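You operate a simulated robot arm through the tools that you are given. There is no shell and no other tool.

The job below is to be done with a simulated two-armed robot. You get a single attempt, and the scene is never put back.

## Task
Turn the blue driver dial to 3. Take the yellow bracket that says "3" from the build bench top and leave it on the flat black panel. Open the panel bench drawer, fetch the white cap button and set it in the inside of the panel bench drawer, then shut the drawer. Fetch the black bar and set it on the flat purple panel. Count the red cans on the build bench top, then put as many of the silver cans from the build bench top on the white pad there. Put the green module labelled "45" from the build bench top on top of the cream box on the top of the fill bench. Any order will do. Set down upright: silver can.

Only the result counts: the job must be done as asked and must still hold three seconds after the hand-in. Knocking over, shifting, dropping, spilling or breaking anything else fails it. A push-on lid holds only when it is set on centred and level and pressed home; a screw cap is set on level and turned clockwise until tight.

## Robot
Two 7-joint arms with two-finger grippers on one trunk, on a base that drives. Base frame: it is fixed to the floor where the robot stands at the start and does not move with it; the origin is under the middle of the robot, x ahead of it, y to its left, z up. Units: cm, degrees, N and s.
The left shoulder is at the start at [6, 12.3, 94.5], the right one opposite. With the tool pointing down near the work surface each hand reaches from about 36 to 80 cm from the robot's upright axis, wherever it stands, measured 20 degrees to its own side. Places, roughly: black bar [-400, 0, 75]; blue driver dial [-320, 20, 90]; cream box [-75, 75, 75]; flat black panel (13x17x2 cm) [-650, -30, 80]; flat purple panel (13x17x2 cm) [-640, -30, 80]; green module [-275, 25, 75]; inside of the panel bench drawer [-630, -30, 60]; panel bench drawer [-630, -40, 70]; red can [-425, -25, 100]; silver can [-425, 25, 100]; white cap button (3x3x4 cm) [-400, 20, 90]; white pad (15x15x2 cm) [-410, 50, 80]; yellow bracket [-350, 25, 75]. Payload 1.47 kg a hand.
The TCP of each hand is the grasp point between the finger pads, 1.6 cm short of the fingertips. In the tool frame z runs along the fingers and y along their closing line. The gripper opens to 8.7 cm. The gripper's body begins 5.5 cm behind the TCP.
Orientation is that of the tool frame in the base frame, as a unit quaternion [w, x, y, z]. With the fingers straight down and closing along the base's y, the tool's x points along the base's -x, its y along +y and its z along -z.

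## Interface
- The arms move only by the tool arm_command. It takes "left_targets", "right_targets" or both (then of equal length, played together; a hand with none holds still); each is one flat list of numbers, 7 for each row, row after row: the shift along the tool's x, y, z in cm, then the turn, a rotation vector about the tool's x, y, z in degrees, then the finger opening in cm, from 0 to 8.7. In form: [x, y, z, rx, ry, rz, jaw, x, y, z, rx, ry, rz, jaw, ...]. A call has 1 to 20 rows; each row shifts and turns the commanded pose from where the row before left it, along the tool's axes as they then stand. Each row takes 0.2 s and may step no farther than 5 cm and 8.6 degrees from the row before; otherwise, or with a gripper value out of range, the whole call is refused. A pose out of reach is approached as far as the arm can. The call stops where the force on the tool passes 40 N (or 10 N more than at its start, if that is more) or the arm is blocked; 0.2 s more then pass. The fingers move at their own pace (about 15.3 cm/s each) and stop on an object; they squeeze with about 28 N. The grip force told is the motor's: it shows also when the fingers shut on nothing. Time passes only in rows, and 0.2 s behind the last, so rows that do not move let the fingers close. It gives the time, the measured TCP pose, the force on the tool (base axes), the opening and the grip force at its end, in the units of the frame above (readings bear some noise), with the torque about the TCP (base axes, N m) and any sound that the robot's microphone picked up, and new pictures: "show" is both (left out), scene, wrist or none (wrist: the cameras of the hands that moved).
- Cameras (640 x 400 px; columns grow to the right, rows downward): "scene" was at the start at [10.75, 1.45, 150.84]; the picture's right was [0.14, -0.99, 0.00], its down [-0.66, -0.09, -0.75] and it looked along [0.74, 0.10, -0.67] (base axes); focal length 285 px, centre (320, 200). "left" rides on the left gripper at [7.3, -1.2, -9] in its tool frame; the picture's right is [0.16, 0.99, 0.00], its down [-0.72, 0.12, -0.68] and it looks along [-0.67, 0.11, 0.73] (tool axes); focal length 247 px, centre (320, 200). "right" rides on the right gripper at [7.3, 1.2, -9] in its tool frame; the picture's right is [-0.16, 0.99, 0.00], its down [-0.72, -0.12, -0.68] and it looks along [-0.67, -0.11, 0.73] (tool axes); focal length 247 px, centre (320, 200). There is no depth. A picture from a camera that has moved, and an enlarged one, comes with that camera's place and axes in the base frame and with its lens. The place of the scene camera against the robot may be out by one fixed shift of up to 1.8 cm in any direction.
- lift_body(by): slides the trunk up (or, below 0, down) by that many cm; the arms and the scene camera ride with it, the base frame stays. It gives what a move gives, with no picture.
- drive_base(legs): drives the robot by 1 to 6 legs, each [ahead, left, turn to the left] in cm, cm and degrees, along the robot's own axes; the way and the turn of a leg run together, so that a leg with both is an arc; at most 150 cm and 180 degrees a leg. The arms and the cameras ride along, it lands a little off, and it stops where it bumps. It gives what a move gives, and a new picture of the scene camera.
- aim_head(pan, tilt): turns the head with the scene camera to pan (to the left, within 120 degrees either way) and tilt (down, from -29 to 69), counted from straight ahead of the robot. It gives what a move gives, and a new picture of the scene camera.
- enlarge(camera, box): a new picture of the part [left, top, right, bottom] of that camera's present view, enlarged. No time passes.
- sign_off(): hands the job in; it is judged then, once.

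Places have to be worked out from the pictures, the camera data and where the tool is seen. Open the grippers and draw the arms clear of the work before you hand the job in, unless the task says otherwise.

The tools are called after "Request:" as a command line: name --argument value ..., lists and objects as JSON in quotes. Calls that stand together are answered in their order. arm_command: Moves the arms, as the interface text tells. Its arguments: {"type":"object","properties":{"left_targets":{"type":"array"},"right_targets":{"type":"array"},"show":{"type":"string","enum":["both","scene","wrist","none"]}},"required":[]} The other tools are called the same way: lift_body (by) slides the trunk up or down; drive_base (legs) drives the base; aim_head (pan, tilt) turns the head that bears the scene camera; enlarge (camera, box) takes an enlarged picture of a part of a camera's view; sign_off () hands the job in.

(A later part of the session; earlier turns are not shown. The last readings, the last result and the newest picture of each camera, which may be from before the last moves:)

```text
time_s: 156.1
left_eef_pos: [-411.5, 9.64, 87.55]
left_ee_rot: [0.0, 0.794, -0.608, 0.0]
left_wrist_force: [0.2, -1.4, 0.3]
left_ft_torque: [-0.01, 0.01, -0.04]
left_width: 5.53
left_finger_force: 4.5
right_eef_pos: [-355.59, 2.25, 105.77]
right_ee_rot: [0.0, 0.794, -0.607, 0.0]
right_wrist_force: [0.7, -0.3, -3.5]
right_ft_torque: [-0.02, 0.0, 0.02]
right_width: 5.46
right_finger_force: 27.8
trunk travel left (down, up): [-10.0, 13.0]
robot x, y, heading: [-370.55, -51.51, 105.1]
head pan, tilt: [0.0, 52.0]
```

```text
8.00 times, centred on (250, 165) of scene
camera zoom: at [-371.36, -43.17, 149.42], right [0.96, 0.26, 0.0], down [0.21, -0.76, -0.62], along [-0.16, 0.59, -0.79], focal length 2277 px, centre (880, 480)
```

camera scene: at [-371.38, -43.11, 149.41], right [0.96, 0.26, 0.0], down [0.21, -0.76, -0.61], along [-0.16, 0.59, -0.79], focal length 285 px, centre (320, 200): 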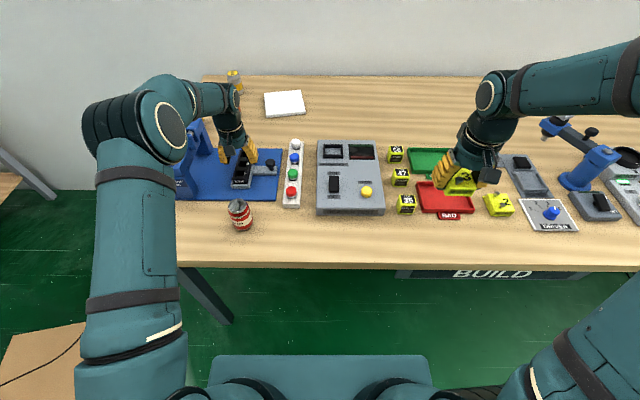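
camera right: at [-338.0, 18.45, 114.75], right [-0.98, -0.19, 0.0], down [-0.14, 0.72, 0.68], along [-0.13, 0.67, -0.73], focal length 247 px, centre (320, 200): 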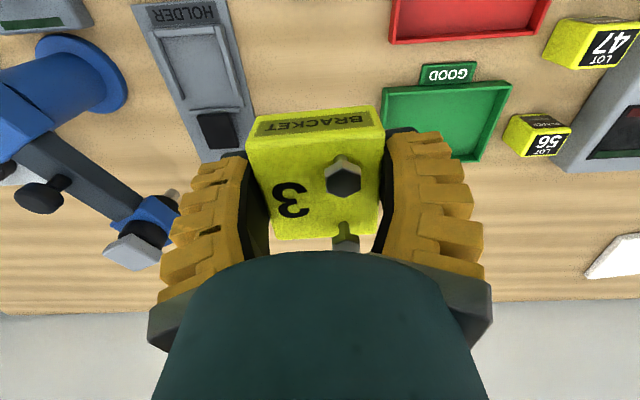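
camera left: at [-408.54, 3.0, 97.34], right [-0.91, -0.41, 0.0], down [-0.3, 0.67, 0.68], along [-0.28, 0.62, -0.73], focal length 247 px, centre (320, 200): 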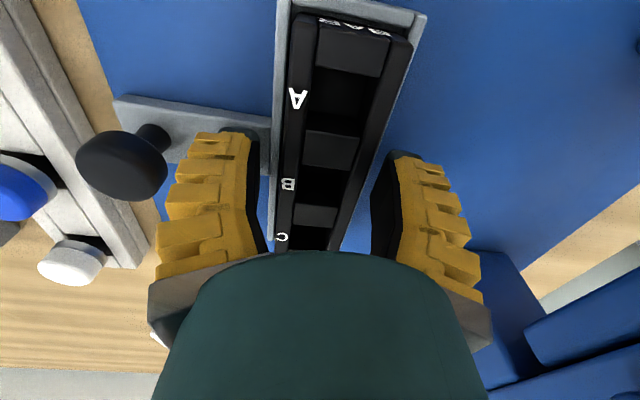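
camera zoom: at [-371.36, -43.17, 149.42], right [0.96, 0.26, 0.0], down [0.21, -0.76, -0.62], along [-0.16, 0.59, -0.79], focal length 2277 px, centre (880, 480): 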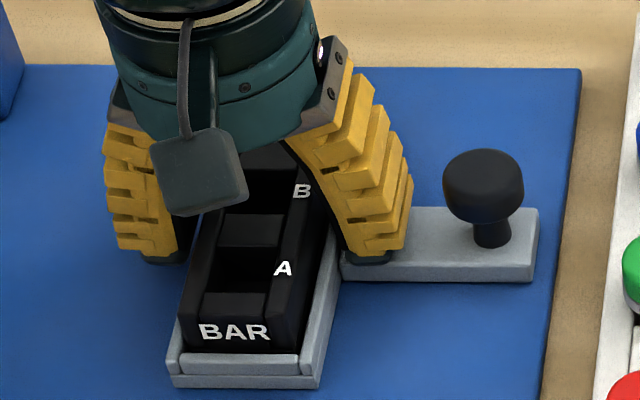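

Still no contact. I'll try closing here and read the width.

Request:
arm_command --left_targets '[0, 0, 0, 0, 0, 0, 4.2, 0, 0, 0, 0, 0, 0, 3.5, 0, 0, 0, 0, 0, 0, 3]' --show "wrist"

Request:
enlarge --camera "scene" --box '[215, 140, 285, 190]'

```text
time_s: 156.9
left_eef_pos: [-411.63, 9.71, 88.06]
left_ee_rot: [-0.003, 0.795, -0.606, -0.003]
left_wrist_force: [-5.0, 0.0, 29.0]
left_ft_torque: [-0.22, 0.29, 0.0]
left_width: 3.44
left_finger_force: 28.1
right_eef_pos: [-355.53, 2.02, 105.95]
right_ee_rot: [0.0, 0.796, -0.606, -0.001]
right_wrist_force: [-0.4, 0.2, -3.1]
right_ft_torque: [0.02, 0.0, 0.0]
right_width: 5.47
right_finger_force: 28.2
trunk travel left (down, up): [-10.0, 13.0]
robot x, y, heading: [-370.7, -51.77, 105.3]
head pan, tilt: [0.0, 52.0]
camera left: at [-408.52, 2.87, 96.98], right [-0.91, -0.41, 0.0], down [-0.3, 0.66, 0.69], along [-0.28, 0.63, -0.73], focal length 247 px, centre (320, 200)
```

left: 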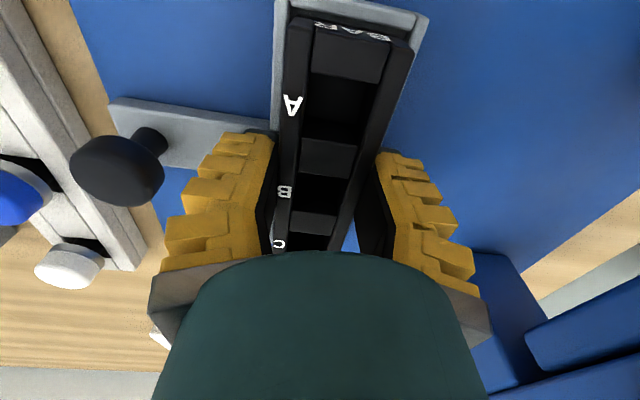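

```text
8.00 times, centred on (250, 165) of scene
camera zoom: at [-371.25, -43.44, 149.46], right [0.96, 0.26, 0.0], down [0.21, -0.76, -0.62], along [-0.16, 0.6, -0.79], focal length 2277 px, centre (880, 480)
```

zoom: 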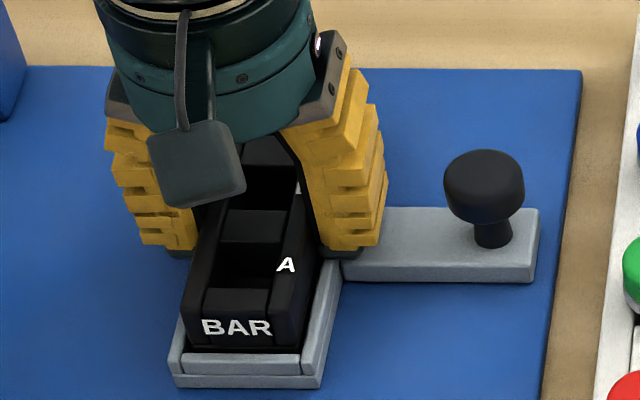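

The jaws closed on the bar (3.4 cm) with tips resting on the wall tops (29 N up). I'll raise gently.

Request:
arm_command --left_targets '[0, 0, -0.5, 0, 0, 0, 2, 0, 0, -0.5, 0, 0, 0, 2, 0, 0, -1, 0, 0, 0, 2]' --show "wrist"

Request:
enlarge --camera "scene" --box '[205, 130, 285, 190]'

```text
time_s: 157.7
left_eef_pos: [-411.16, 9.53, 89.44]
left_ee_rot: [0.0, 0.794, -0.608, 0.002]
left_wrist_force: [0.2, 0.1, -1.4]
left_ft_torque: [-0.01, 0.01, 0.01]
left_width: 3.43
left_finger_force: 28.3
right_eef_pos: [-355.51, 1.99, 105.91]
right_ee_rot: [0.0, 0.795, -0.607, -0.001]
right_wrist_force: [0.7, -0.9, -1.9]
right_ft_torque: [-0.02, -0.01, -0.01]
right_width: 5.45
right_finger_force: 27.5
trunk travel left (down, up): [-10.0, 13.0]
robot x, y, heading: [-370.91, -51.93, 105.0]
head pan, tilt: [0.0, 52.0]
camera left: at [-408.33, 2.85, 98.47], right [-0.91, -0.41, 0.0], down [-0.3, 0.67, 0.68], along [-0.28, 0.62, -0.74], focal length 247 px, centre (320, 200)
```

left: 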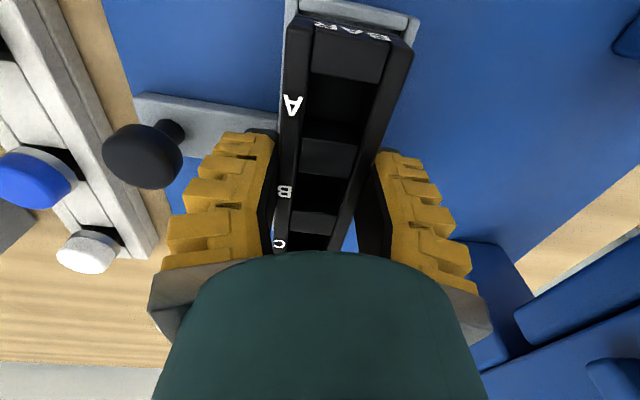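

```text
6.67 times, centred on (245, 160) of scene
camera zoom: at [-371.29, -43.26, 149.42], right [0.96, 0.26, 0.0], down [0.21, -0.76, -0.62], along [-0.16, 0.59, -0.79], focal length 1898 px, centre (820, 467)
```

zoom: 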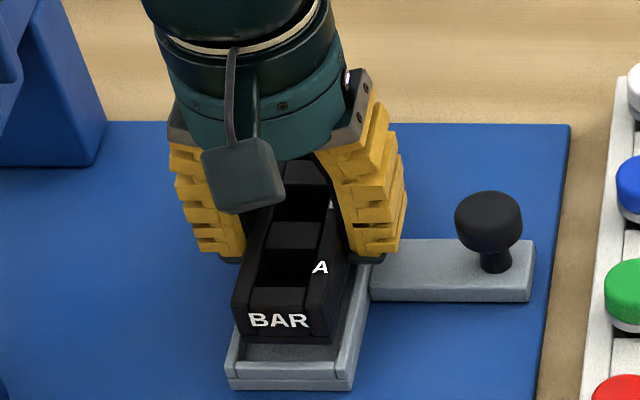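

The bar is coming free with the hand. I'll lift it well clear.

Request:
arm_command --left_targets '[0, 0, -2, 0, 0, 0, 2, 0, 0, -4, 0, 0, 0, 2, 0, 0, -4, 0, 0, 0, 2, 0, 0, -4, 0, 0, 0, 2, 0, 0, -4, 0, 0, 0, 2, 0, 0, -4, 0, 0, 0, 2]' --show "both"

```text
time_s: 159.1
left_eef_pos: [-411.41, 9.61, 111.49]
left_ee_rot: [0.0, 0.794, -0.607, 0.001]
left_wrist_force: [-0.1, -0.6, -1.8]
left_ft_torque: [0.01, 0.04, -0.01]
left_width: 3.44
left_finger_force: 27.7
right_eef_pos: [-355.56, 2.09, 105.9]
right_ee_rot: [0.0, 0.795, -0.607, 0.0]
right_wrist_force: [0.4, -0.9, -4.1]
right_ft_torque: [-0.01, 0.02, 0.02]
right_width: 5.48
right_finger_force: 27.9
trunk travel left (down, up): [-10.0, 13.0]
robot x, y, heading: [-370.94, -51.82, 105.3]
head pan, tilt: [0.0, 52.0]
camera scene: at [-371.33, -43.2, 149.42], right [0.96, 0.26, 0.0], down [0.21, -0.76, -0.62], along [-0.16, 0.59, -0.79], focal length 285 px, centre (320, 200)
camera left: at [-408.39, 2.9, 120.57], right [-0.91, -0.41, 0.0], down [-0.3, 0.67, 0.68], along [-0.28, 0.62, -0.73], focal length 247 px, centre (320, 200)
```

scene: 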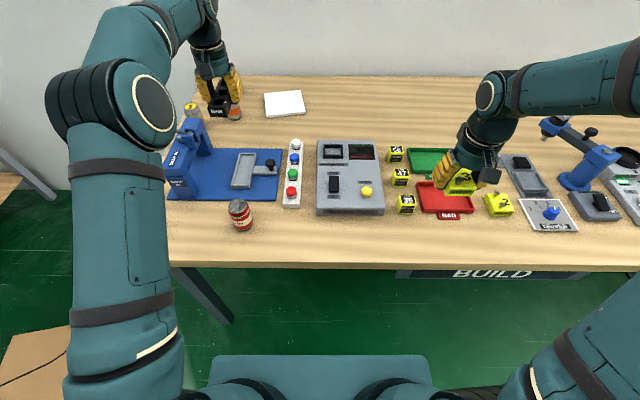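
left: 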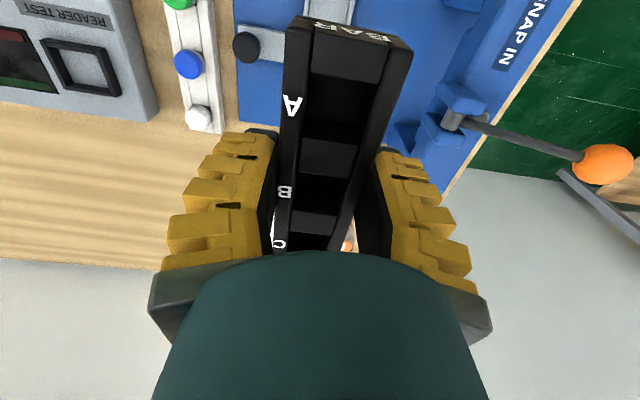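

Both parts are held. I'll retract the left hand, back off from the bench, and drive left toward the panel bench.

Request:
arm_command --left_targets '[4.5, 0, 0, 0, 0, 0, 2, 4.5, 0, 0, 0, 0, 0, 2, 4.5, 0, 0, 0, 0, 0, 2, 4.5, 0, 0, 0, 0, 0, 2]' --show "none"

Request:
drive_base --legs '[[-50, 0, 0], [0, 120, 0], [0, 100, 0]]'

Request:
aim_head --pan 10 --tilt 35

```text
time_s: 160.1
left_eef_pos: [-406.54, -7.9, 111.67]
left_ee_rot: [0.0, 0.794, -0.608, -0.001]
left_wrist_force: [0.0, -0.6, -1.2]
left_ft_torque: [0.02, -0.02, 0.02]
left_width: 3.45
left_finger_force: 27.6
right_eef_pos: [-355.49, 2.05, 105.88]
right_ee_rot: [0.0, 0.795, -0.607, 0.0]
right_wrist_force: [-0.4, -0.7, -3.1]
right_ft_torque: [0.0, 0.01, 0.0]
right_width: 5.47
right_finger_force: 27.9
trunk travel left (down, up): [-10.0, 13.0]
robot x, y, heading: [-370.83, -51.82, 105.3]
head pan, tilt: [0.0, 52.0]
```

```text
time_s: 182.1
left_eef_pos: [-606.2, -113.85, 111.67]
left_ee_rot: [0.0, 0.795, -0.607, 0.0]
left_wrist_force: [0.0, 0.2, -0.6]
left_ft_torque: [-0.02, -0.03, 0.0]
left_width: 3.45
left_finger_force: 27.7
right_eef_pos: [-555.13, -103.76, 105.88]
right_ee_rot: [0.0, 0.796, -0.606, 0.0]
right_wrist_force: [0.7, 0.2, -4.0]
right_ft_torque: [0.01, -0.02, -0.04]
right_width: 5.46
right_finger_force: 27.8
trunk travel left (down, up): [-10.0, 13.0]
robot x, y, heading: [-570.2, -157.48, 105.3]
head pan, tilt: [0.0, 52.0]
camera scene: at [-570.92, -149.09, 149.42], right [0.96, 0.26, 0.0], down [0.21, -0.76, -0.62], along [-0.16, 0.59, -0.79], focal length 285 px, centre (320, 200)
```

scene: 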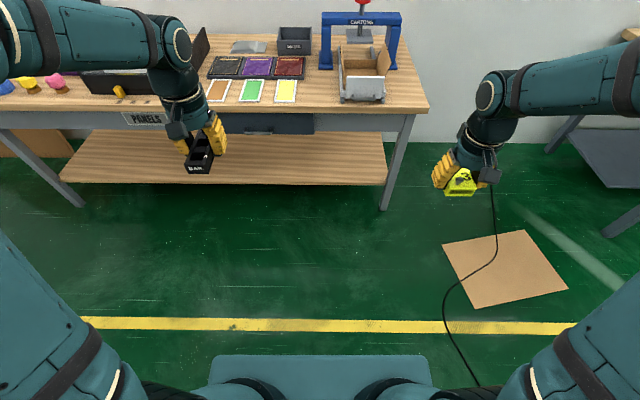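

```text
time_s: 182.9
left_eef_pos: [-606.21, -113.62, 111.69]
left_ee_rot: [0.0, 0.795, -0.607, 0.0]
left_wrist_force: [-0.3, -0.4, -1.7]
left_ft_torque: [0.03, 0.0, 0.0]
left_width: 3.44
left_finger_force: 27.9
right_eef_pos: [-555.09, -103.75, 105.73]
right_ee_rot: [0.0, 0.795, -0.606, 0.001]
right_wrist_force: [-0.3, 1.7, -2.7]
right_ft_torque: [-0.02, -0.03, 0.0]
right_width: 5.46
right_finger_force: 27.4
trunk travel left (down, up): [-10.0, 13.0]
robot x, y, heading: [-570.1, -157.76, 105.4]
head pan, tilt: [10.0, 35.0]
camera scene: at [-572.69, -148.36, 151.85], right [0.9, 0.43, 0.0], down [0.25, -0.52, -0.82], along [-0.35, 0.74, -0.57], focal length 285 px, centre (320, 200)
```

scene: 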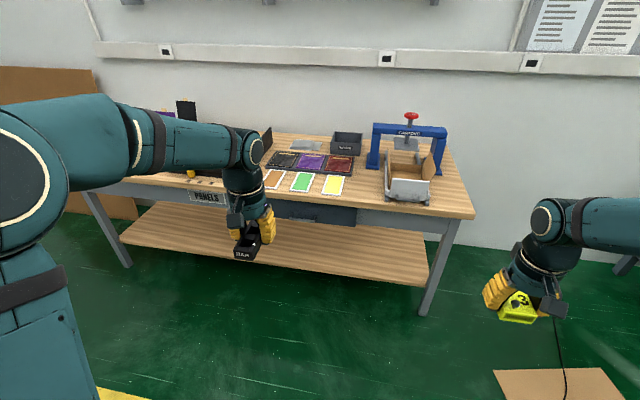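

The panel bench shows flat coloured panels and some upright ones. I'll enlarge to identify them.

Request:
enlarge --camera "scene" --box '[230, 110, 390, 230]'

Request:
enlarge --camera "scene" --box '[80, 80, 280, 230]'

```text
3.33 times, centred on (310, 170) of scene
camera zoom: at [-572.69, -148.36, 151.85], right [0.9, 0.43, 0.0], down [0.25, -0.52, -0.82], along [-0.35, 0.74, -0.57], focal length 949 px, centre (353, 300)
```

zoom: 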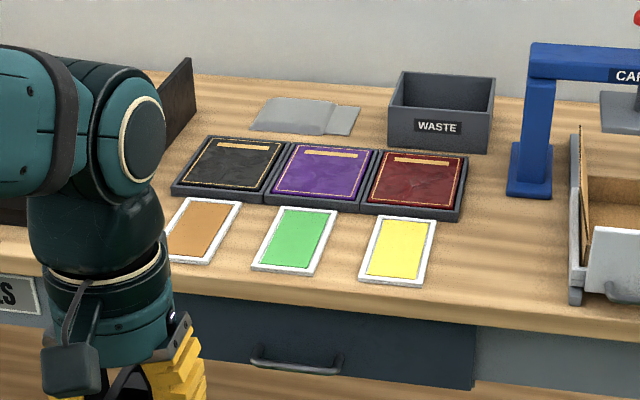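

```text
2.67 times, centred on (180, 155) of scene
camera zoom: at [-572.69, -148.36, 151.85], right [0.9, 0.43, 0.0], down [0.25, -0.52, -0.82], along [-0.35, 0.74, -0.57], focal length 759 px, centre (693, 320)
```

zoom: 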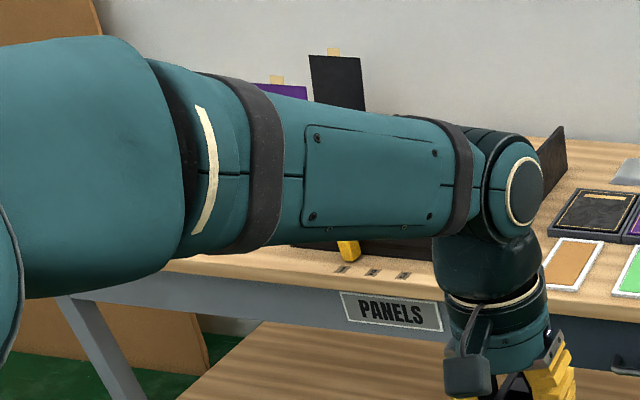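

The flat black, purple and red panels lie side by side, with the drawer handle below them. I'll go left 10 and ahead 62 so that the left hand can set the bar on the purple panel.

Request:
drive_base --legs '[[0, 10, 0], [62, 0, 0]]'

Request:
aim_head --pan 5 --tilt 50

Request:
enlarge --camera "left" --box '[0, 0, 640, 400]'

```text
time_s: 187.5
left_eef_pos: [-632.23, -56.85, 111.71]
left_ee_rot: [0.0, 0.794, -0.608, 0.001]
left_wrist_force: [-0.3, 0.0, -1.1]
left_ft_torque: [-0.05, -0.02, -0.03]
left_width: 3.47
left_finger_force: 27.9
right_eef_pos: [-581.11, -47.04, 105.98]
right_ee_rot: [0.0, 0.795, -0.607, -0.001]
right_wrist_force: [0.2, 0.2, -3.6]
right_ft_torque: [0.0, -0.01, 0.02]
right_width: 5.42
right_finger_force: 28.2
trunk travel left (down, up): [-10.0, 13.0]
robot x, y, heading: [-596.34, -100.71, 105.2]
head pan, tilt: [10.0, 35.0]
camera scene: at [-598.69, -91.69, 151.85], right [0.91, 0.43, 0.0], down [0.24, -0.52, -0.82], along [-0.35, 0.74, -0.57], focal length 285 px, centre (320, 200)
```

scene: 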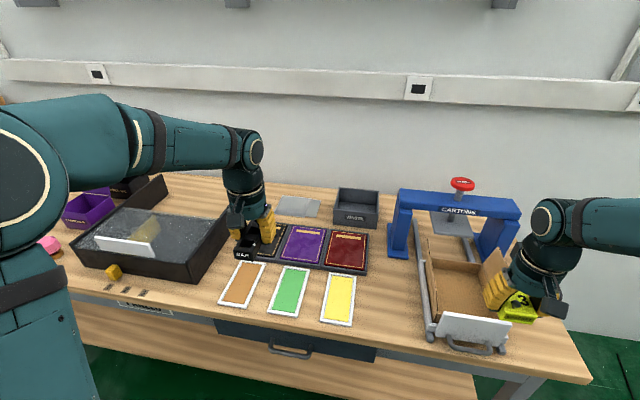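

```text
time_s: 188.3
left_eef_pos: [-632.09, -56.96, 111.68]
left_ee_rot: [0.0, 0.794, -0.608, 0.0]
left_wrist_force: [1.3, 0.2, -2.1]
left_ft_torque: [-0.01, 0.03, 0.0]
left_width: 3.45
left_finger_force: 28.2
right_eef_pos: [-581.07, -47.23, 105.88]
right_ee_rot: [0.0, 0.794, -0.608, 0.0]
right_wrist_force: [-0.5, -0.4, -3.9]
right_ft_torque: [0.01, -0.01, -0.02]
right_width: 5.44
right_finger_force: 28.0
trunk travel left (down, up): [-10.0, 13.0]
robot x, y, heading: [-596.36, -101.13, 105.4]
head pan, tilt: [5.0, 50.0]
camera scene: at [-597.58, -92.49, 149.69], right [0.94, 0.34, 0.0], down [0.26, -0.72, -0.64], along [-0.22, 0.6, -0.77], focal length 285 px, centre (320, 200)
```

scene: 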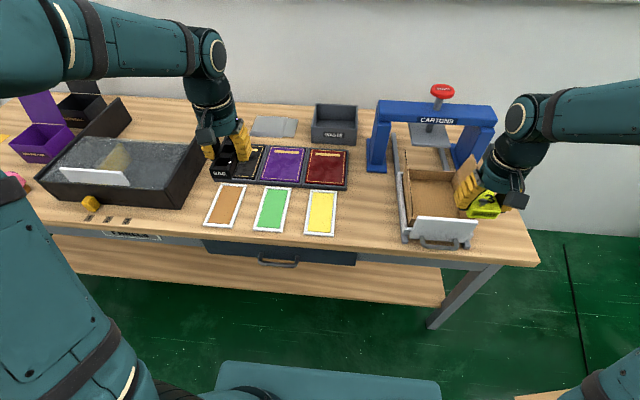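

```text
1.00 times, centred on (320, 200) of left (not enlarged: the box is as wide or as high as the picture)
camera zoom: at [-629.14, -63.73, 120.67], right [-0.91, -0.41, 0.0], down [-0.3, 0.67, 0.68], along [-0.28, 0.62, -0.73], focal length 247 px, centre (320, 200)
```

zoom: 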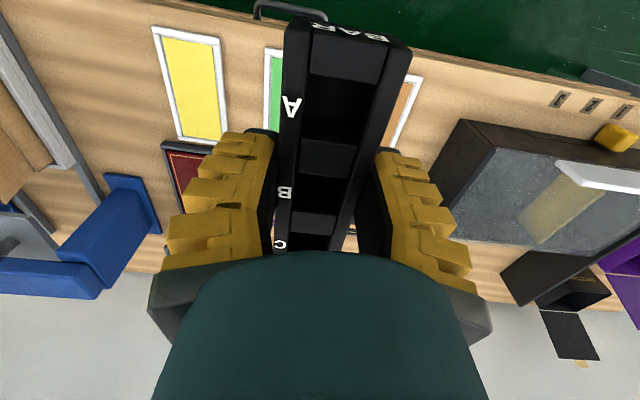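

The purple panel's centre is ~23 ahead and 4.9 right of the left TCP. I'll drive 4 cm nearer, then move the left hand over it.

Request:
drive_base --legs '[[4, 0, 0]]'

Request:
arm_command --left_targets '[-3.7, -1, 0, 0, 0, 0, 2, -3.7, -1, 0, 0, 0, 0, 2, -3.7, -1, 0, 0, 0, 0, 2, -3.7, -1, 0, 0, 0, 0, 2, -3.7, -0.9, 0, 0, 0, 0, 2, 0, 0, 4, 0, 0, 0, 2, 0, 0, 4, 0, 0, 0, 2]' --show "both"

Request:
enlarge --camera "scene" --box '[200, 100, 360, 220]'

```text
time_s: 189.2
left_eef_pos: [-633.25, -53.07, 111.56]
left_ee_rot: [0.001, 0.794, -0.608, 0.001]
left_wrist_force: [0.1, 0.1, -1.6]
left_ft_torque: [-0.03, -0.01, 0.0]
left_width: 3.46
left_finger_force: 28.3
right_eef_pos: [-582.1, -43.26, 105.74]
right_ee_rot: [0.0, 0.795, -0.607, 0.0]
right_wrist_force: [-1.1, 0.6, -4.0]
right_ft_torque: [-0.08, 0.01, 0.0]
right_width: 5.46
right_finger_force: 27.9
trunk travel left (down, up): [-10.0, 13.0]
robot x, y, heading: [-597.19, -97.34, 105.4]
head pan, tilt: [5.0, 50.0]
camera scene: at [-598.67, -88.46, 149.67], right [0.94, 0.34, 0.0], down [0.26, -0.72, -0.64], along [-0.22, 0.6, -0.77], focal length 285 px, centre (320, 200)
```

scene: 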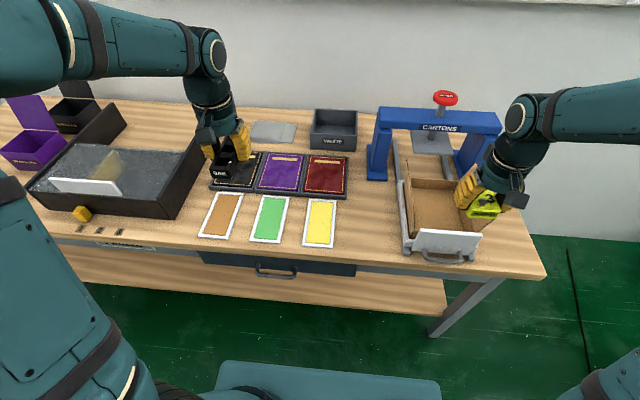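

```text
time_s: 190.8
left_eef_pos: [-633.25, -33.93, 103.63]
left_ee_rot: [0.0, 0.794, -0.608, 0.0]
left_wrist_force: [-0.4, -0.6, -1.1]
left_ft_torque: [-0.01, 0.02, 0.01]
left_width: 3.44
left_finger_force: 28.2
right_eef_pos: [-582.04, -43.3, 105.82]
right_ee_rot: [0.001, 0.795, -0.607, 0.001]
right_wrist_force: [0.7, -0.2, -2.8]
right_ft_torque: [-0.06, 0.02, -0.01]
right_width: 5.45
right_finger_force: 28.6
trunk travel left (down, up): [-10.0, 13.0]
robot x, y, heading: [-597.63, -97.21, 105.1]
head pan, tilt: [5.0, 50.0]
camera scene: at [-598.63, -88.58, 149.67], right [0.94, 0.34, 0.0], down [0.26, -0.72, -0.64], along [-0.22, 0.6, -0.77], focal length 285 px, centre (320, 200)
camera left: at [-630.26, -40.67, 112.65], right [-0.91, -0.41, 0.0], down [-0.3, 0.67, 0.68], along [-0.28, 0.62, -0.73], focal length 247 px, centre (320, 200)
```

scene: 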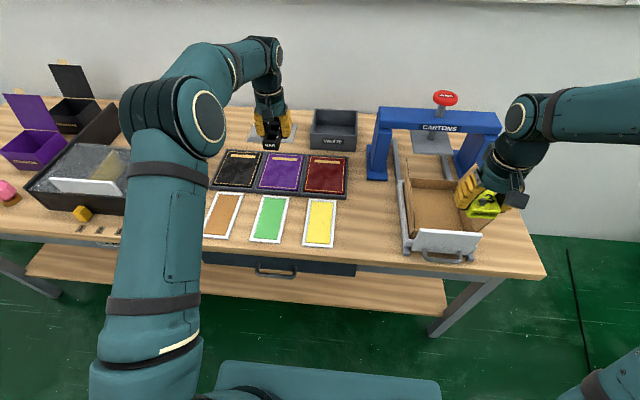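
left: 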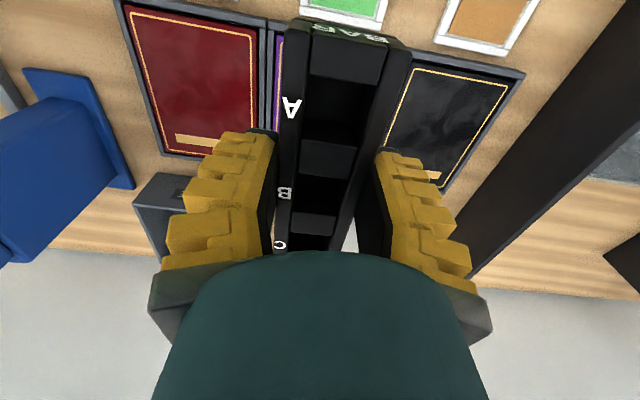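

```text
3.33 times, centred on (280, 160) of scene
camera zoom: at [-598.63, -88.58, 149.67], right [0.94, 0.34, 0.0], down [0.26, -0.72, -0.64], along [-0.22, 0.6, -0.77], focal length 949 px, centre (453, 333)
```

zoom: 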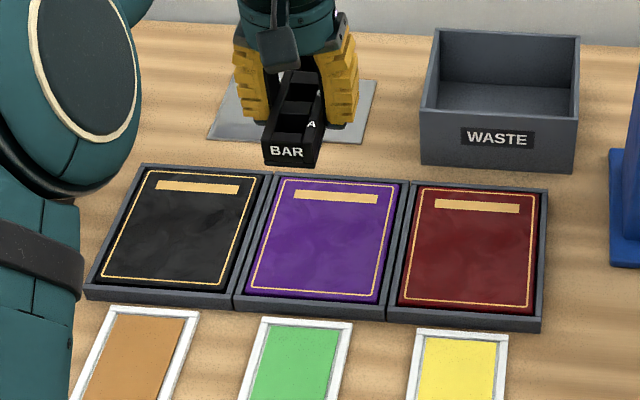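

Comparing views, this bench is lower (panel top z≈82.5), so the purple centre is ~6 ahead and ~1.2 left of the left TCP. I'll drive 5 cm closer, nudge the hand and re-check.

Request:
drive_base --legs '[[5, 0, 0]]'

Request:
arm_command --left_targets '[-0.6, 1.2, 4, 0, 0, 0, 2, 0, 0, 4, 0, 0, 0, 2]' --show "both"

Request:
enlarge --camera "scene" --box '[200, 100, 360, 220]'

```text
time_s: 191.7
left_eef_pos: [-634.47, -29.04, 103.61]
left_ee_rot: [0.001, 0.794, -0.608, 0.001]
left_wrist_force: [-0.4, 0.6, -2.4]
left_ft_torque: [-0.04, -0.02, 0.01]
left_width: 3.44
left_finger_force: 28.0
right_eef_pos: [-583.4, -38.43, 105.74]
right_ee_rot: [0.0, 0.794, -0.608, 0.002]
right_wrist_force: [0.2, 0.3, -3.4]
right_ft_torque: [-0.07, -0.01, -0.01]
right_width: 5.45
right_finger_force: 28.2
trunk travel left (down, up): [-10.0, 13.0]
robot x, y, heading: [-598.46, -91.93, 105.3]
head pan, tilt: [5.0, 50.0]
camera scene: at [-599.96, -83.68, 149.66], right [0.94, 0.34, 0.0], down [0.26, -0.72, -0.64], along [-0.22, 0.6, -0.77], focal length 285 px, centre (320, 200)
```

scene: 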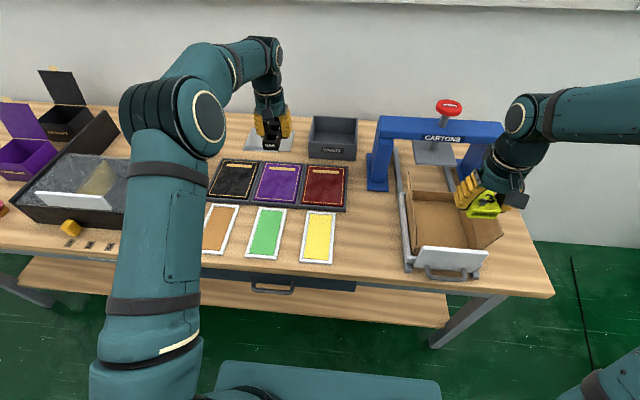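

```text
time_s: 192.3
left_eef_pos: [-636.17, -29.07, 96.06]
left_ee_rot: [0.0, 0.794, -0.608, -0.001]
left_wrist_force: [0.4, 0.5, -1.7]
left_ft_torque: [-0.03, -0.01, 0.03]
left_width: 3.44
left_finger_force: 27.9
right_eef_pos: [-583.43, -38.63, 105.72]
right_ee_rot: [0.0, 0.795, -0.607, 0.0]
right_wrist_force: [-0.4, 0.4, -2.9]
right_ft_torque: [-0.05, 0.04, -0.01]
right_width: 5.44
right_finger_force: 28.4
trunk travel left (down, up): [-10.0, 13.0]
robot x, y, heading: [-598.46, -92.36, 105.4]
head pan, tilt: [5.0, 50.0]
camera scene: at [-599.89, -83.89, 149.68], right [0.94, 0.34, 0.0], down [0.26, -0.72, -0.64], along [-0.22, 0.6, -0.77], focal length 285 px, centre (320, 200)
camera left: at [-633.02, -35.69, 105.04], right [-0.91, -0.41, 0.0], down [-0.3, 0.67, 0.68], along [-0.28, 0.62, -0.73], focal length 247 px, centre (320, 200)
```

scene: 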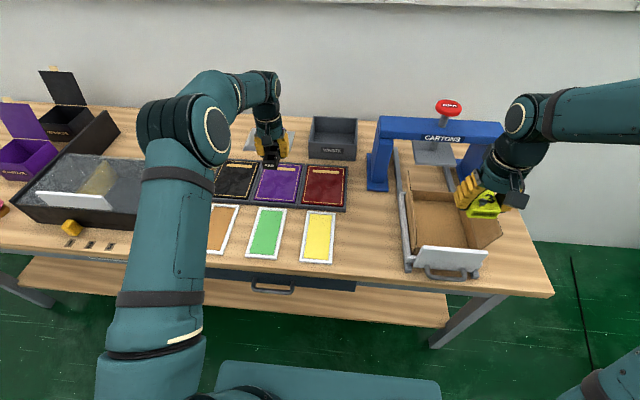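
left: 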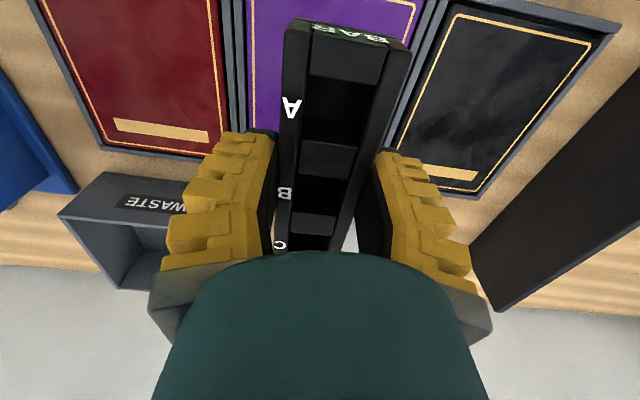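

```text
3.33 times, centred on (280, 160) of scene
camera zoom: at [-599.89, -83.89, 149.68], right [0.94, 0.34, 0.0], down [0.26, -0.72, -0.64], along [-0.22, 0.6, -0.77], focal length 949 px, centre (453, 333)
```

zoom: 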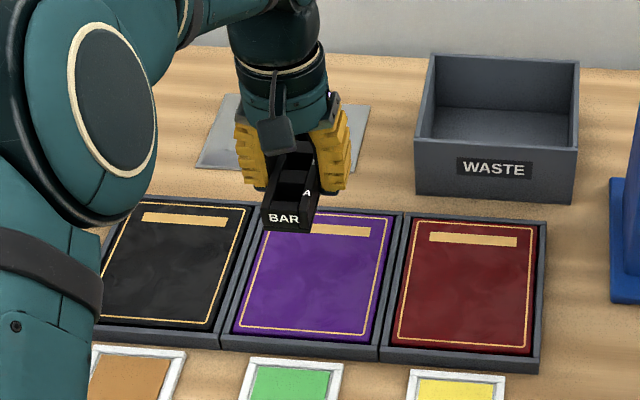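

The bar is centred over the purple panel within ~1 cm. I'll lower to z≈88 first.

Request:
arm_command --left_targets '[0, 0, 3, 0, 0, 0, 2, 0, 0, 3, 0, 0, 0, 2, 0, 0, 2, 0, 0, 0, 2]' --show "both"

Request:
enlarge --camera "scene" --box '[200, 130, 320, 220]'

```text
time_s: 193.1
left_eef_pos: [-635.92, -29.06, 87.78]
left_ee_rot: [0.001, 0.794, -0.609, 0.001]
left_wrist_force: [0.1, -0.2, -1.9]
left_ft_torque: [-0.02, -0.02, 0.0]
left_width: 3.43
left_finger_force: 28.6
right_eef_pos: [-583.33, -38.54, 105.75]
right_ee_rot: [0.001, 0.794, -0.608, 0.001]
right_wrist_force: [-0.1, -0.4, -3.6]
right_ft_torque: [-0.03, -0.02, -0.02]
right_width: 5.43
right_finger_force: 28.1
trunk travel left (down, up): [-10.0, 13.0]
robot x, y, heading: [-598.7, -92.47, 105.1]
head pan, tilt: [5.0, 50.0]
camera scene: at [-599.92, -83.85, 149.68], right [0.94, 0.34, 0.0], down [0.26, -0.72, -0.64], along [-0.22, 0.6, -0.77], focal length 285 px, centre (320, 200)
camera left: at [-632.98, -35.77, 96.73], right [-0.91, -0.41, 0.0], down [-0.3, 0.67, 0.68], along [-0.28, 0.62, -0.73], focal length 247 px, centre (320, 200)
```

scene: 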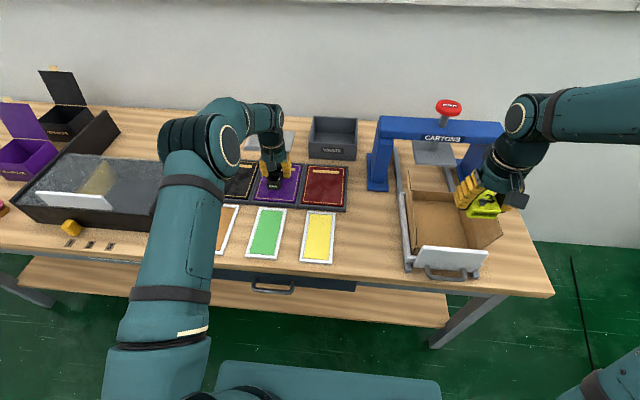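
left: 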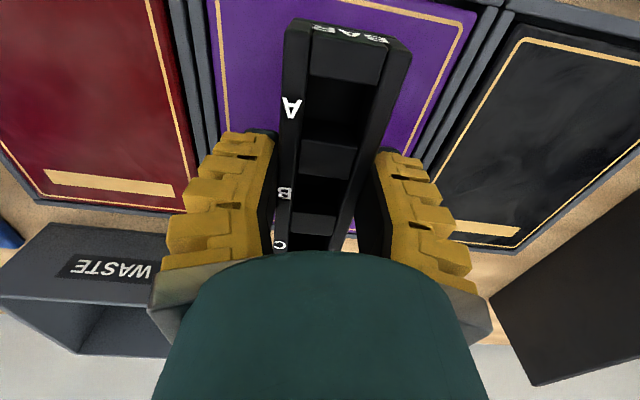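

```text
4.44 times, centred on (260, 175) of scene
camera zoom: at [-599.92, -83.85, 149.68], right [0.94, 0.34, 0.0], down [0.26, -0.72, -0.64], along [-0.22, 0.6, -0.77], focal length 1265 px, centre (587, 311)
```

zoom: 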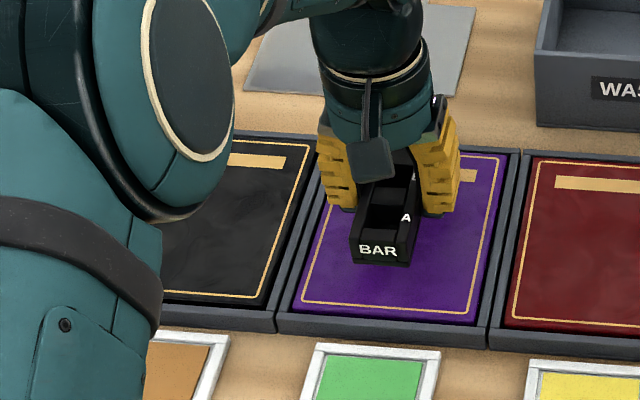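

It looks centred. Lowering further in small steps.

Request:
arm_command --left_targets '[0, 0, 1.2, 0, 0, 0, 2]' --show "none"

Request:
arm_command --left_targets '[0, 0, 0.5, 0, 0, 0, 2]' --show "none"

Request:
arm_command --left_targets '[0, 0, 0.4, 0, 0, 0, 2]' --show "none"

Request:
enlarge --camera "scene" --box '[220, 140, 320, 215]'

```text
time_s: 193.5
left_eef_pos: [-635.88, -28.88, 86.59]
left_ee_rot: [-0.001, 0.794, -0.608, 0.0]
left_wrist_force: [0.3, 0.5, -1.3]
left_ft_torque: [0.01, 0.01, 0.04]
left_width: 3.46
left_finger_force: 27.9
right_eef_pos: [-583.26, -38.59, 105.69]
right_ee_rot: [0.001, 0.794, -0.607, 0.0]
right_wrist_force: [0.0, 0.0, -3.0]
right_ft_torque: [-0.05, -0.04, 0.0]
right_width: 5.4
right_finger_force: 27.6
trunk travel left (down, up): [-10.0, 13.0]
robot x, y, heading: [-598.67, -92.05, 105.1]
head pan, tilt: [5.0, 50.0]
```

```text
time_s: 193.9
left_eef_pos: [-635.82, -29.13, 85.98]
left_ee_rot: [0.0, 0.794, -0.608, 0.001]
left_wrist_force: [0.6, 0.6, -1.1]
left_ft_torque: [0.01, 0.02, 0.0]
left_width: 3.44
left_finger_force: 28.1
right_eef_pos: [-583.25, -38.59, 105.8]
right_ee_rot: [0.001, 0.795, -0.607, 0.001]
right_wrist_force: [0.7, 0.9, -2.9]
right_ft_torque: [-0.03, -0.02, -0.01]
right_width: 5.46
right_finger_force: 28.3
trunk travel left (down, up): [-10.0, 13.0]
robot x, y, heading: [-598.58, -92.25, 105.2]
head pan, tilt: [5.0, 50.0]
```

```text
time_s: 194.3
left_eef_pos: [-635.83, -29.02, 85.6]
left_ee_rot: [0.0, 0.794, -0.608, 0.0]
left_wrist_force: [-0.6, -0.3, -1.9]
left_ft_torque: [0.0, -0.02, -0.02]
left_width: 3.45
left_finger_force: 27.7
right_eef_pos: [-583.42, -38.58, 105.75]
right_ee_rot: [0.0, 0.795, -0.607, 0.001]
right_wrist_force: [0.2, -0.1, -3.5]
right_ft_torque: [-0.04, 0.02, -0.01]
right_width: 5.44
right_finger_force: 28.3
trunk travel left (down, up): [-10.0, 13.0]
robot x, y, heading: [-598.25, -92.71, 105.2]
head pan, tilt: [5.0, 50.0]
```

```text
5.33 times, centred on (270, 178) of scene
camera zoom: at [-599.91, -83.87, 149.68], right [0.94, 0.34, 0.0], down [0.26, -0.72, -0.64], along [-0.22, 0.6, -0.77], focal length 1518 px, centre (587, 320)
```

zoom: 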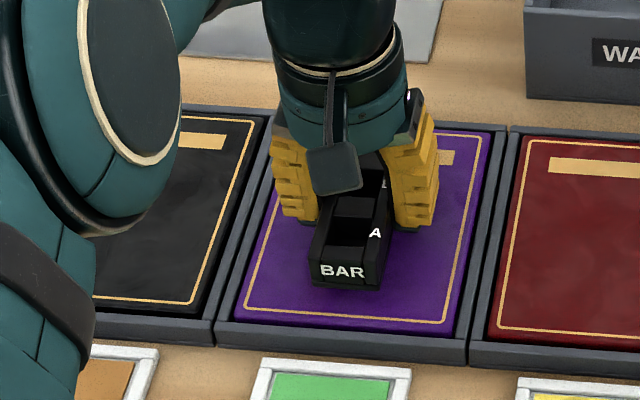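

No contact yet at z=85.6; continuing downward.

Request:
arm_command --left_targets '[0, 0, 0.4, 0, 0, 0, 2]' --show "none"

Request:
arm_command --left_targets '[0, 0, 0.4, 0, 0, 0, 2]' --show "none"

Request:
arm_command --left_targets '[0, 0, 0.3, 0, 0, 0, 2]' --show "none"

```text
time_s: 194.7
left_eef_pos: [-635.99, -29.01, 85.23]
left_ee_rot: [0.0, 0.793, -0.609, 0.001]
left_wrist_force: [0.5, 1.7, -2.3]
left_ft_torque: [-0.01, -0.01, 0.02]
left_width: 3.45
left_finger_force: 27.8
right_eef_pos: [-583.3, -38.49, 105.74]
right_ee_rot: [0.001, 0.794, -0.608, 0.0]
right_wrist_force: [-0.2, -0.6, -3.6]
right_ft_torque: [-0.03, 0.01, 0.01]
right_width: 5.44
right_finger_force: 27.9
trunk travel left (down, up): [-10.0, 13.0]
robot x, y, heading: [-598.23, -92.67, 105.1]
head pan, tilt: [5.0, 50.0]
```

```text
time_s: 195.1
left_eef_pos: [-635.92, -29.08, 84.73]
left_ee_rot: [0.0, 0.794, -0.608, 0.0]
left_wrist_force: [0.1, -0.3, -1.4]
left_ft_torque: [0.0, -0.01, -0.01]
left_width: 3.46
left_finger_force: 28.5
right_eef_pos: [-583.31, -38.59, 105.74]
right_ee_rot: [0.0, 0.795, -0.607, 0.001]
right_wrist_force: [0.5, 0.6, -3.9]
right_ft_torque: [-0.02, -0.04, -0.01]
right_width: 5.44
right_finger_force: 28.1
trunk travel left (down, up): [-10.0, 13.0]
robot x, y, heading: [-598.41, -92.73, 104.8]
head pan, tilt: [5.0, 50.0]
```

```text
time_s: 195.5
left_eef_pos: [-635.92, -28.97, 84.51]
left_ee_rot: [0.001, 0.794, -0.608, 0.0]
left_wrist_force: [0.5, 0.3, -2.0]
left_ft_torque: [0.0, 0.0, 0.03]
left_width: 3.43
left_finger_force: 27.9
right_eef_pos: [-583.32, -38.68, 105.95]
right_ee_rot: [0.0, 0.794, -0.607, 0.001]
right_wrist_force: [0.5, -0.4, -3.1]
right_ft_torque: [-0.01, 0.01, -0.04]
right_width: 5.46
right_finger_force: 27.8
trunk travel left (down, up): [-10.0, 13.0]
robot x, y, heading: [-598.48, -92.69, 105.3]
head pan, tilt: [5.0, 50.0]
```

Request:
enlarge --camera "scene" --box '[230, 150, 310, 210]'

Request:
enlarge --camera "left" --box '[150, 0, 490, 250]'

```text
6.67 times, centred on (270, 180) of scene
camera zoom: at [-599.91, -83.88, 149.68], right [0.94, 0.34, 0.0], down [0.26, -0.72, -0.64], along [-0.22, 0.6, -0.77], focal length 1898 px, centre (653, 333)
```

zoom: 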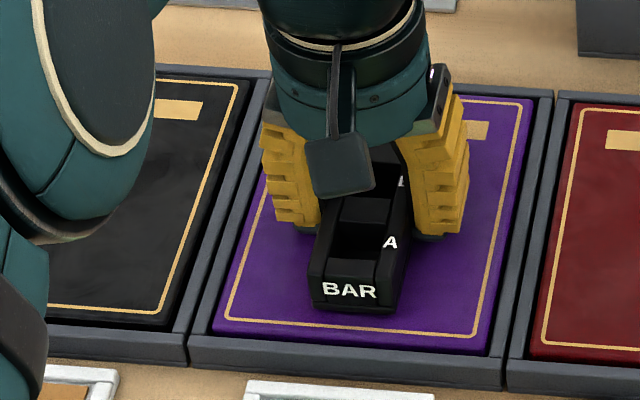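

```text
1.60 times, centred on (320, 125) of left
camera zoom: at [-632.98, -35.75, 93.44], right [-0.91, -0.41, 0.0], down [-0.3, 0.67, 0.68], along [-0.28, 0.62, -0.73], focal length 395 px, centre (320, 320)
```

zoom: 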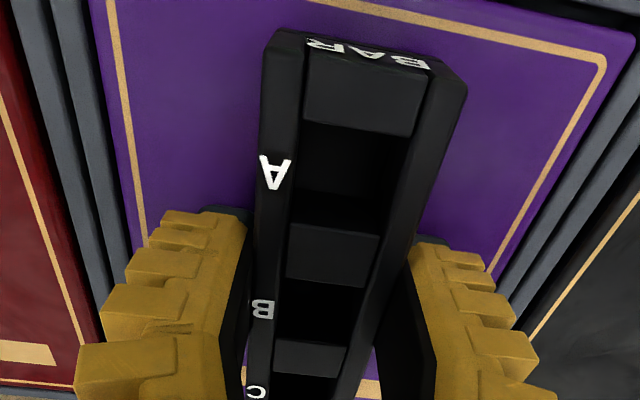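

Close to the surface but no contact force yet; lowering on in 0.3 cm steps.

Request:
arm_command --left_targets '[0, 0, 0.3, 0, 0, 0, 2]' --show "none"

Request:
arm_command --left_targets '[0, 0, 0.3, 0, 0, 0, 2]' --show "none"

Request:
arm_command --left_targets '[0, 0, 0.3, 0, 0, 0, 2]' --show "none"

```text
time_s: 195.9
left_eef_pos: [-635.97, -28.97, 84.23]
left_ee_rot: [0.0, 0.794, -0.608, 0.001]
left_wrist_force: [-0.4, -0.1, 1.7]
left_ft_torque: [0.19, 0.0, -0.01]
left_width: 3.46
left_finger_force: 28.1
right_eef_pos: [-583.27, -38.62, 105.81]
right_ee_rot: [0.0, 0.794, -0.608, 0.001]
right_wrist_force: [-0.6, -0.2, -2.8]
right_ft_torque: [-0.01, 0.0, 0.02]
right_width: 5.43
right_finger_force: 28.2
trunk travel left (down, up): [-10.0, 13.0]
robot x, y, heading: [-598.34, -92.56, 105.2]
head pan, tilt: [5.0, 50.0]
```

```text
time_s: 196.3
left_eef_pos: [-635.96, -29.02, 84.18]
left_ee_rot: [-0.001, 0.794, -0.609, -0.002]
left_wrist_force: [-1.6, -0.7, 10.8]
left_ft_torque: [0.53, 0.02, 0.03]
left_width: 3.52
left_finger_force: 27.9
right_eef_pos: [-583.41, -38.65, 105.86]
right_ee_rot: [-0.001, 0.795, -0.607, 0.0]
right_wrist_force: [-0.9, -0.2, -2.8]
right_ft_torque: [-0.01, -0.01, -0.01]
right_width: 5.45
right_finger_force: 28.6
trunk travel left (down, up): [-10.0, 13.0]
robot x, y, heading: [-598.55, -92.5, 105.2]
head pan, tilt: [5.0, 50.0]
```

```text
time_s: 196.7
left_eef_pos: [-635.85, -29.08, 83.89]
left_ee_rot: [-0.001, 0.794, -0.608, -0.002]
left_wrist_force: [-4.3, 1.5, 21.4]
left_ft_torque: [-0.01, 0.07, 0.0]
left_width: 3.85
left_finger_force: 28.0
right_eef_pos: [-583.42, -38.7, 105.93]
right_ee_rot: [0.001, 0.795, -0.607, 0.0]
right_wrist_force: [-0.1, 0.6, -3.8]
right_ft_torque: [-0.03, -0.02, 0.01]
right_width: 5.41
right_finger_force: 27.7
trunk travel left (down, up): [-10.0, 13.0]
robot x, y, heading: [-598.18, -92.67, 105.3]
head pan, tilt: [5.0, 50.0]
```

Contact made. I'll ease up 0.3 cm and open the fingers moderately.

Request:
arm_command --left_targets '[0, 0, -0.3, 0, 0, 0, 2, 0, 0, 0, 0, 0, 0, 4, 0, 0, 0, 0, 0, 0, 5.2, 0, 0, 0, 0, 0, 0, 5.2]' --show "wrist"

Request:
enlarge --camera "scene" --box '[230, 150, 310, 210]'

```text
time_s: 197.7
left_eef_pos: [-635.74, -29.08, 83.91]
left_ee_rot: [0.001, 0.794, -0.608, 0.001]
left_wrist_force: [-0.2, -0.4, -0.7]
left_ft_torque: [-0.02, 0.0, 0.02]
left_width: 5.71
left_finger_force: 3.3
right_eef_pos: [-583.34, -38.69, 105.73]
right_ee_rot: [0.0, 0.795, -0.607, 0.001]
right_wrist_force: [-0.6, 0.5, -3.4]
right_ft_torque: [0.02, 0.02, -0.02]
right_width: 5.45
right_finger_force: 28.3
trunk travel left (down, up): [-10.0, 13.0]
robot x, y, heading: [-598.08, -92.6, 105.0]
head pan, tilt: [5.0, 50.0]
camera left: at [-632.87, -35.75, 92.88], right [-0.91, -0.41, 0.0], down [-0.3, 0.67, 0.68], along [-0.28, 0.62, -0.73], focal length 247 px, centre (320, 200)
```

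left: 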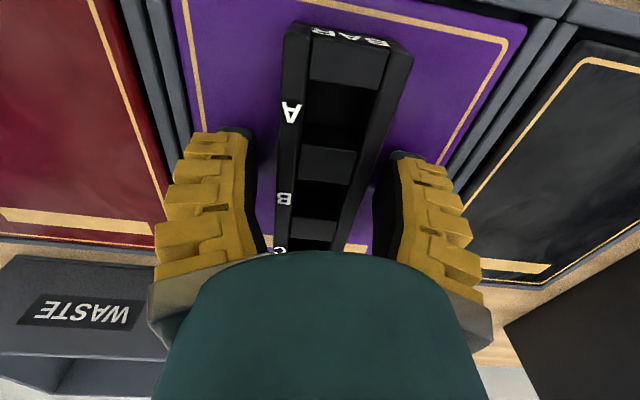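

```text
6.67 times, centred on (270, 180) of scene
camera zoom: at [-599.9, -83.91, 149.68], right [0.94, 0.34, 0.0], down [0.26, -0.72, -0.64], along [-0.22, 0.6, -0.77], focal length 1898 px, centre (653, 333)
```

zoom: 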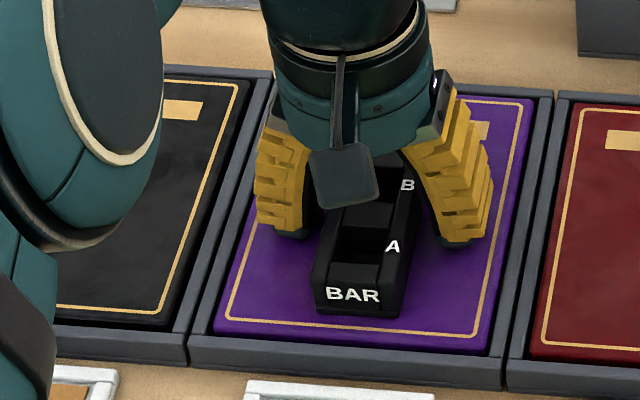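

The bar lies flat on the purple panel and the fingers are free. I'll withdraw the left hand straight up and then back.

Request:
arm_command --left_targets '[0, 0, -2, 0, 0, 0, 5.2, 0, 0, -4, 0, 0, 0, 5.2, 0, 0, -4.5, 0, 0, 0, 6, 0, 0, -4.5, 0, 0, 0, 8.7, 0, 0, -4.5, 0, 0, 0, 8.7, 0, 0, -4.5, 0, 0, 0, 8.7, 4.5, 0, 0, 0, 0, 0, 8.7, 4.5, 1, 0, 0, 0, 0, 8.7, 4.5, 1, 0, 0, 0, 0, 8.7, 4.5, 1, 0, 0, 0, 0, 8.7]' --show "scene"

Request:
enlarge --camera "scene" --box '[200, 130, 360, 250]'

```text
time_s: 199.9
left_eef_pos: [-634.11, -47.18, 108.0]
left_ee_rot: [0.0, 0.794, -0.608, 0.001]
left_wrist_force: [0.0, -0.1, -0.1]
left_ft_torque: [0.02, 0.03, -0.03]
left_width: 8.69
left_finger_force: 0.0
right_eef_pos: [-583.42, -38.74, 105.82]
right_ee_rot: [-0.001, 0.794, -0.607, 0.0]
right_wrist_force: [-0.7, -1.6, -3.1]
right_ft_torque: [0.02, -0.03, 0.0]
right_width: 5.43
right_finger_force: 27.8
trunk travel left (down, up): [-10.0, 13.0]
robot x, y, heading: [-598.53, -92.49, 105.0]
head pan, tilt: [5.0, 50.0]
camera scene: at [-599.92, -84.05, 149.69], right [0.94, 0.34, 0.0], down [0.26, -0.72, -0.64], along [-0.22, 0.6, -0.77], focal length 285 px, centre (320, 200)
```

scene: 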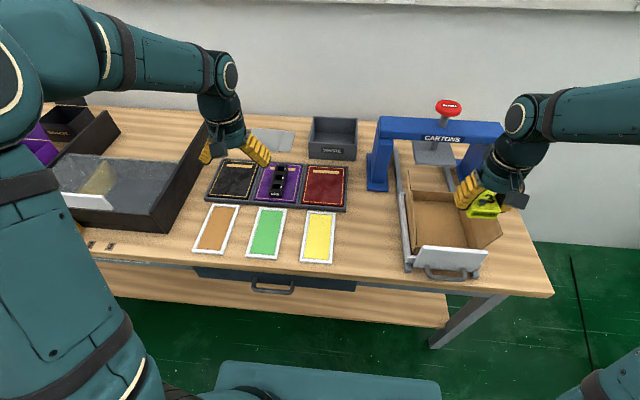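

```text
3.33 times, centred on (280, 190) of scene
camera zoom: at [-599.92, -84.05, 149.69], right [0.94, 0.34, 0.0], down [0.26, -0.72, -0.64], along [-0.22, 0.6, -0.77], focal length 949 px, centre (453, 233)
```

zoom: 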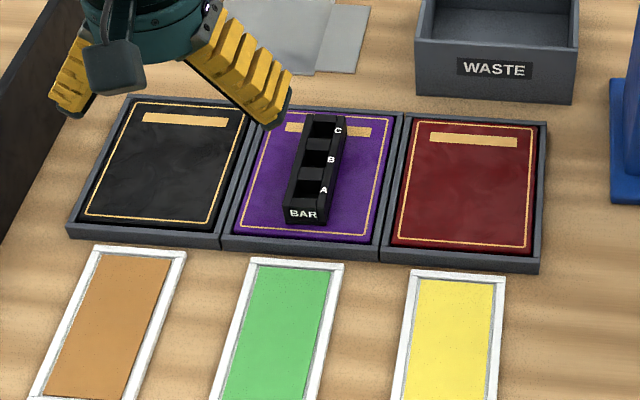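

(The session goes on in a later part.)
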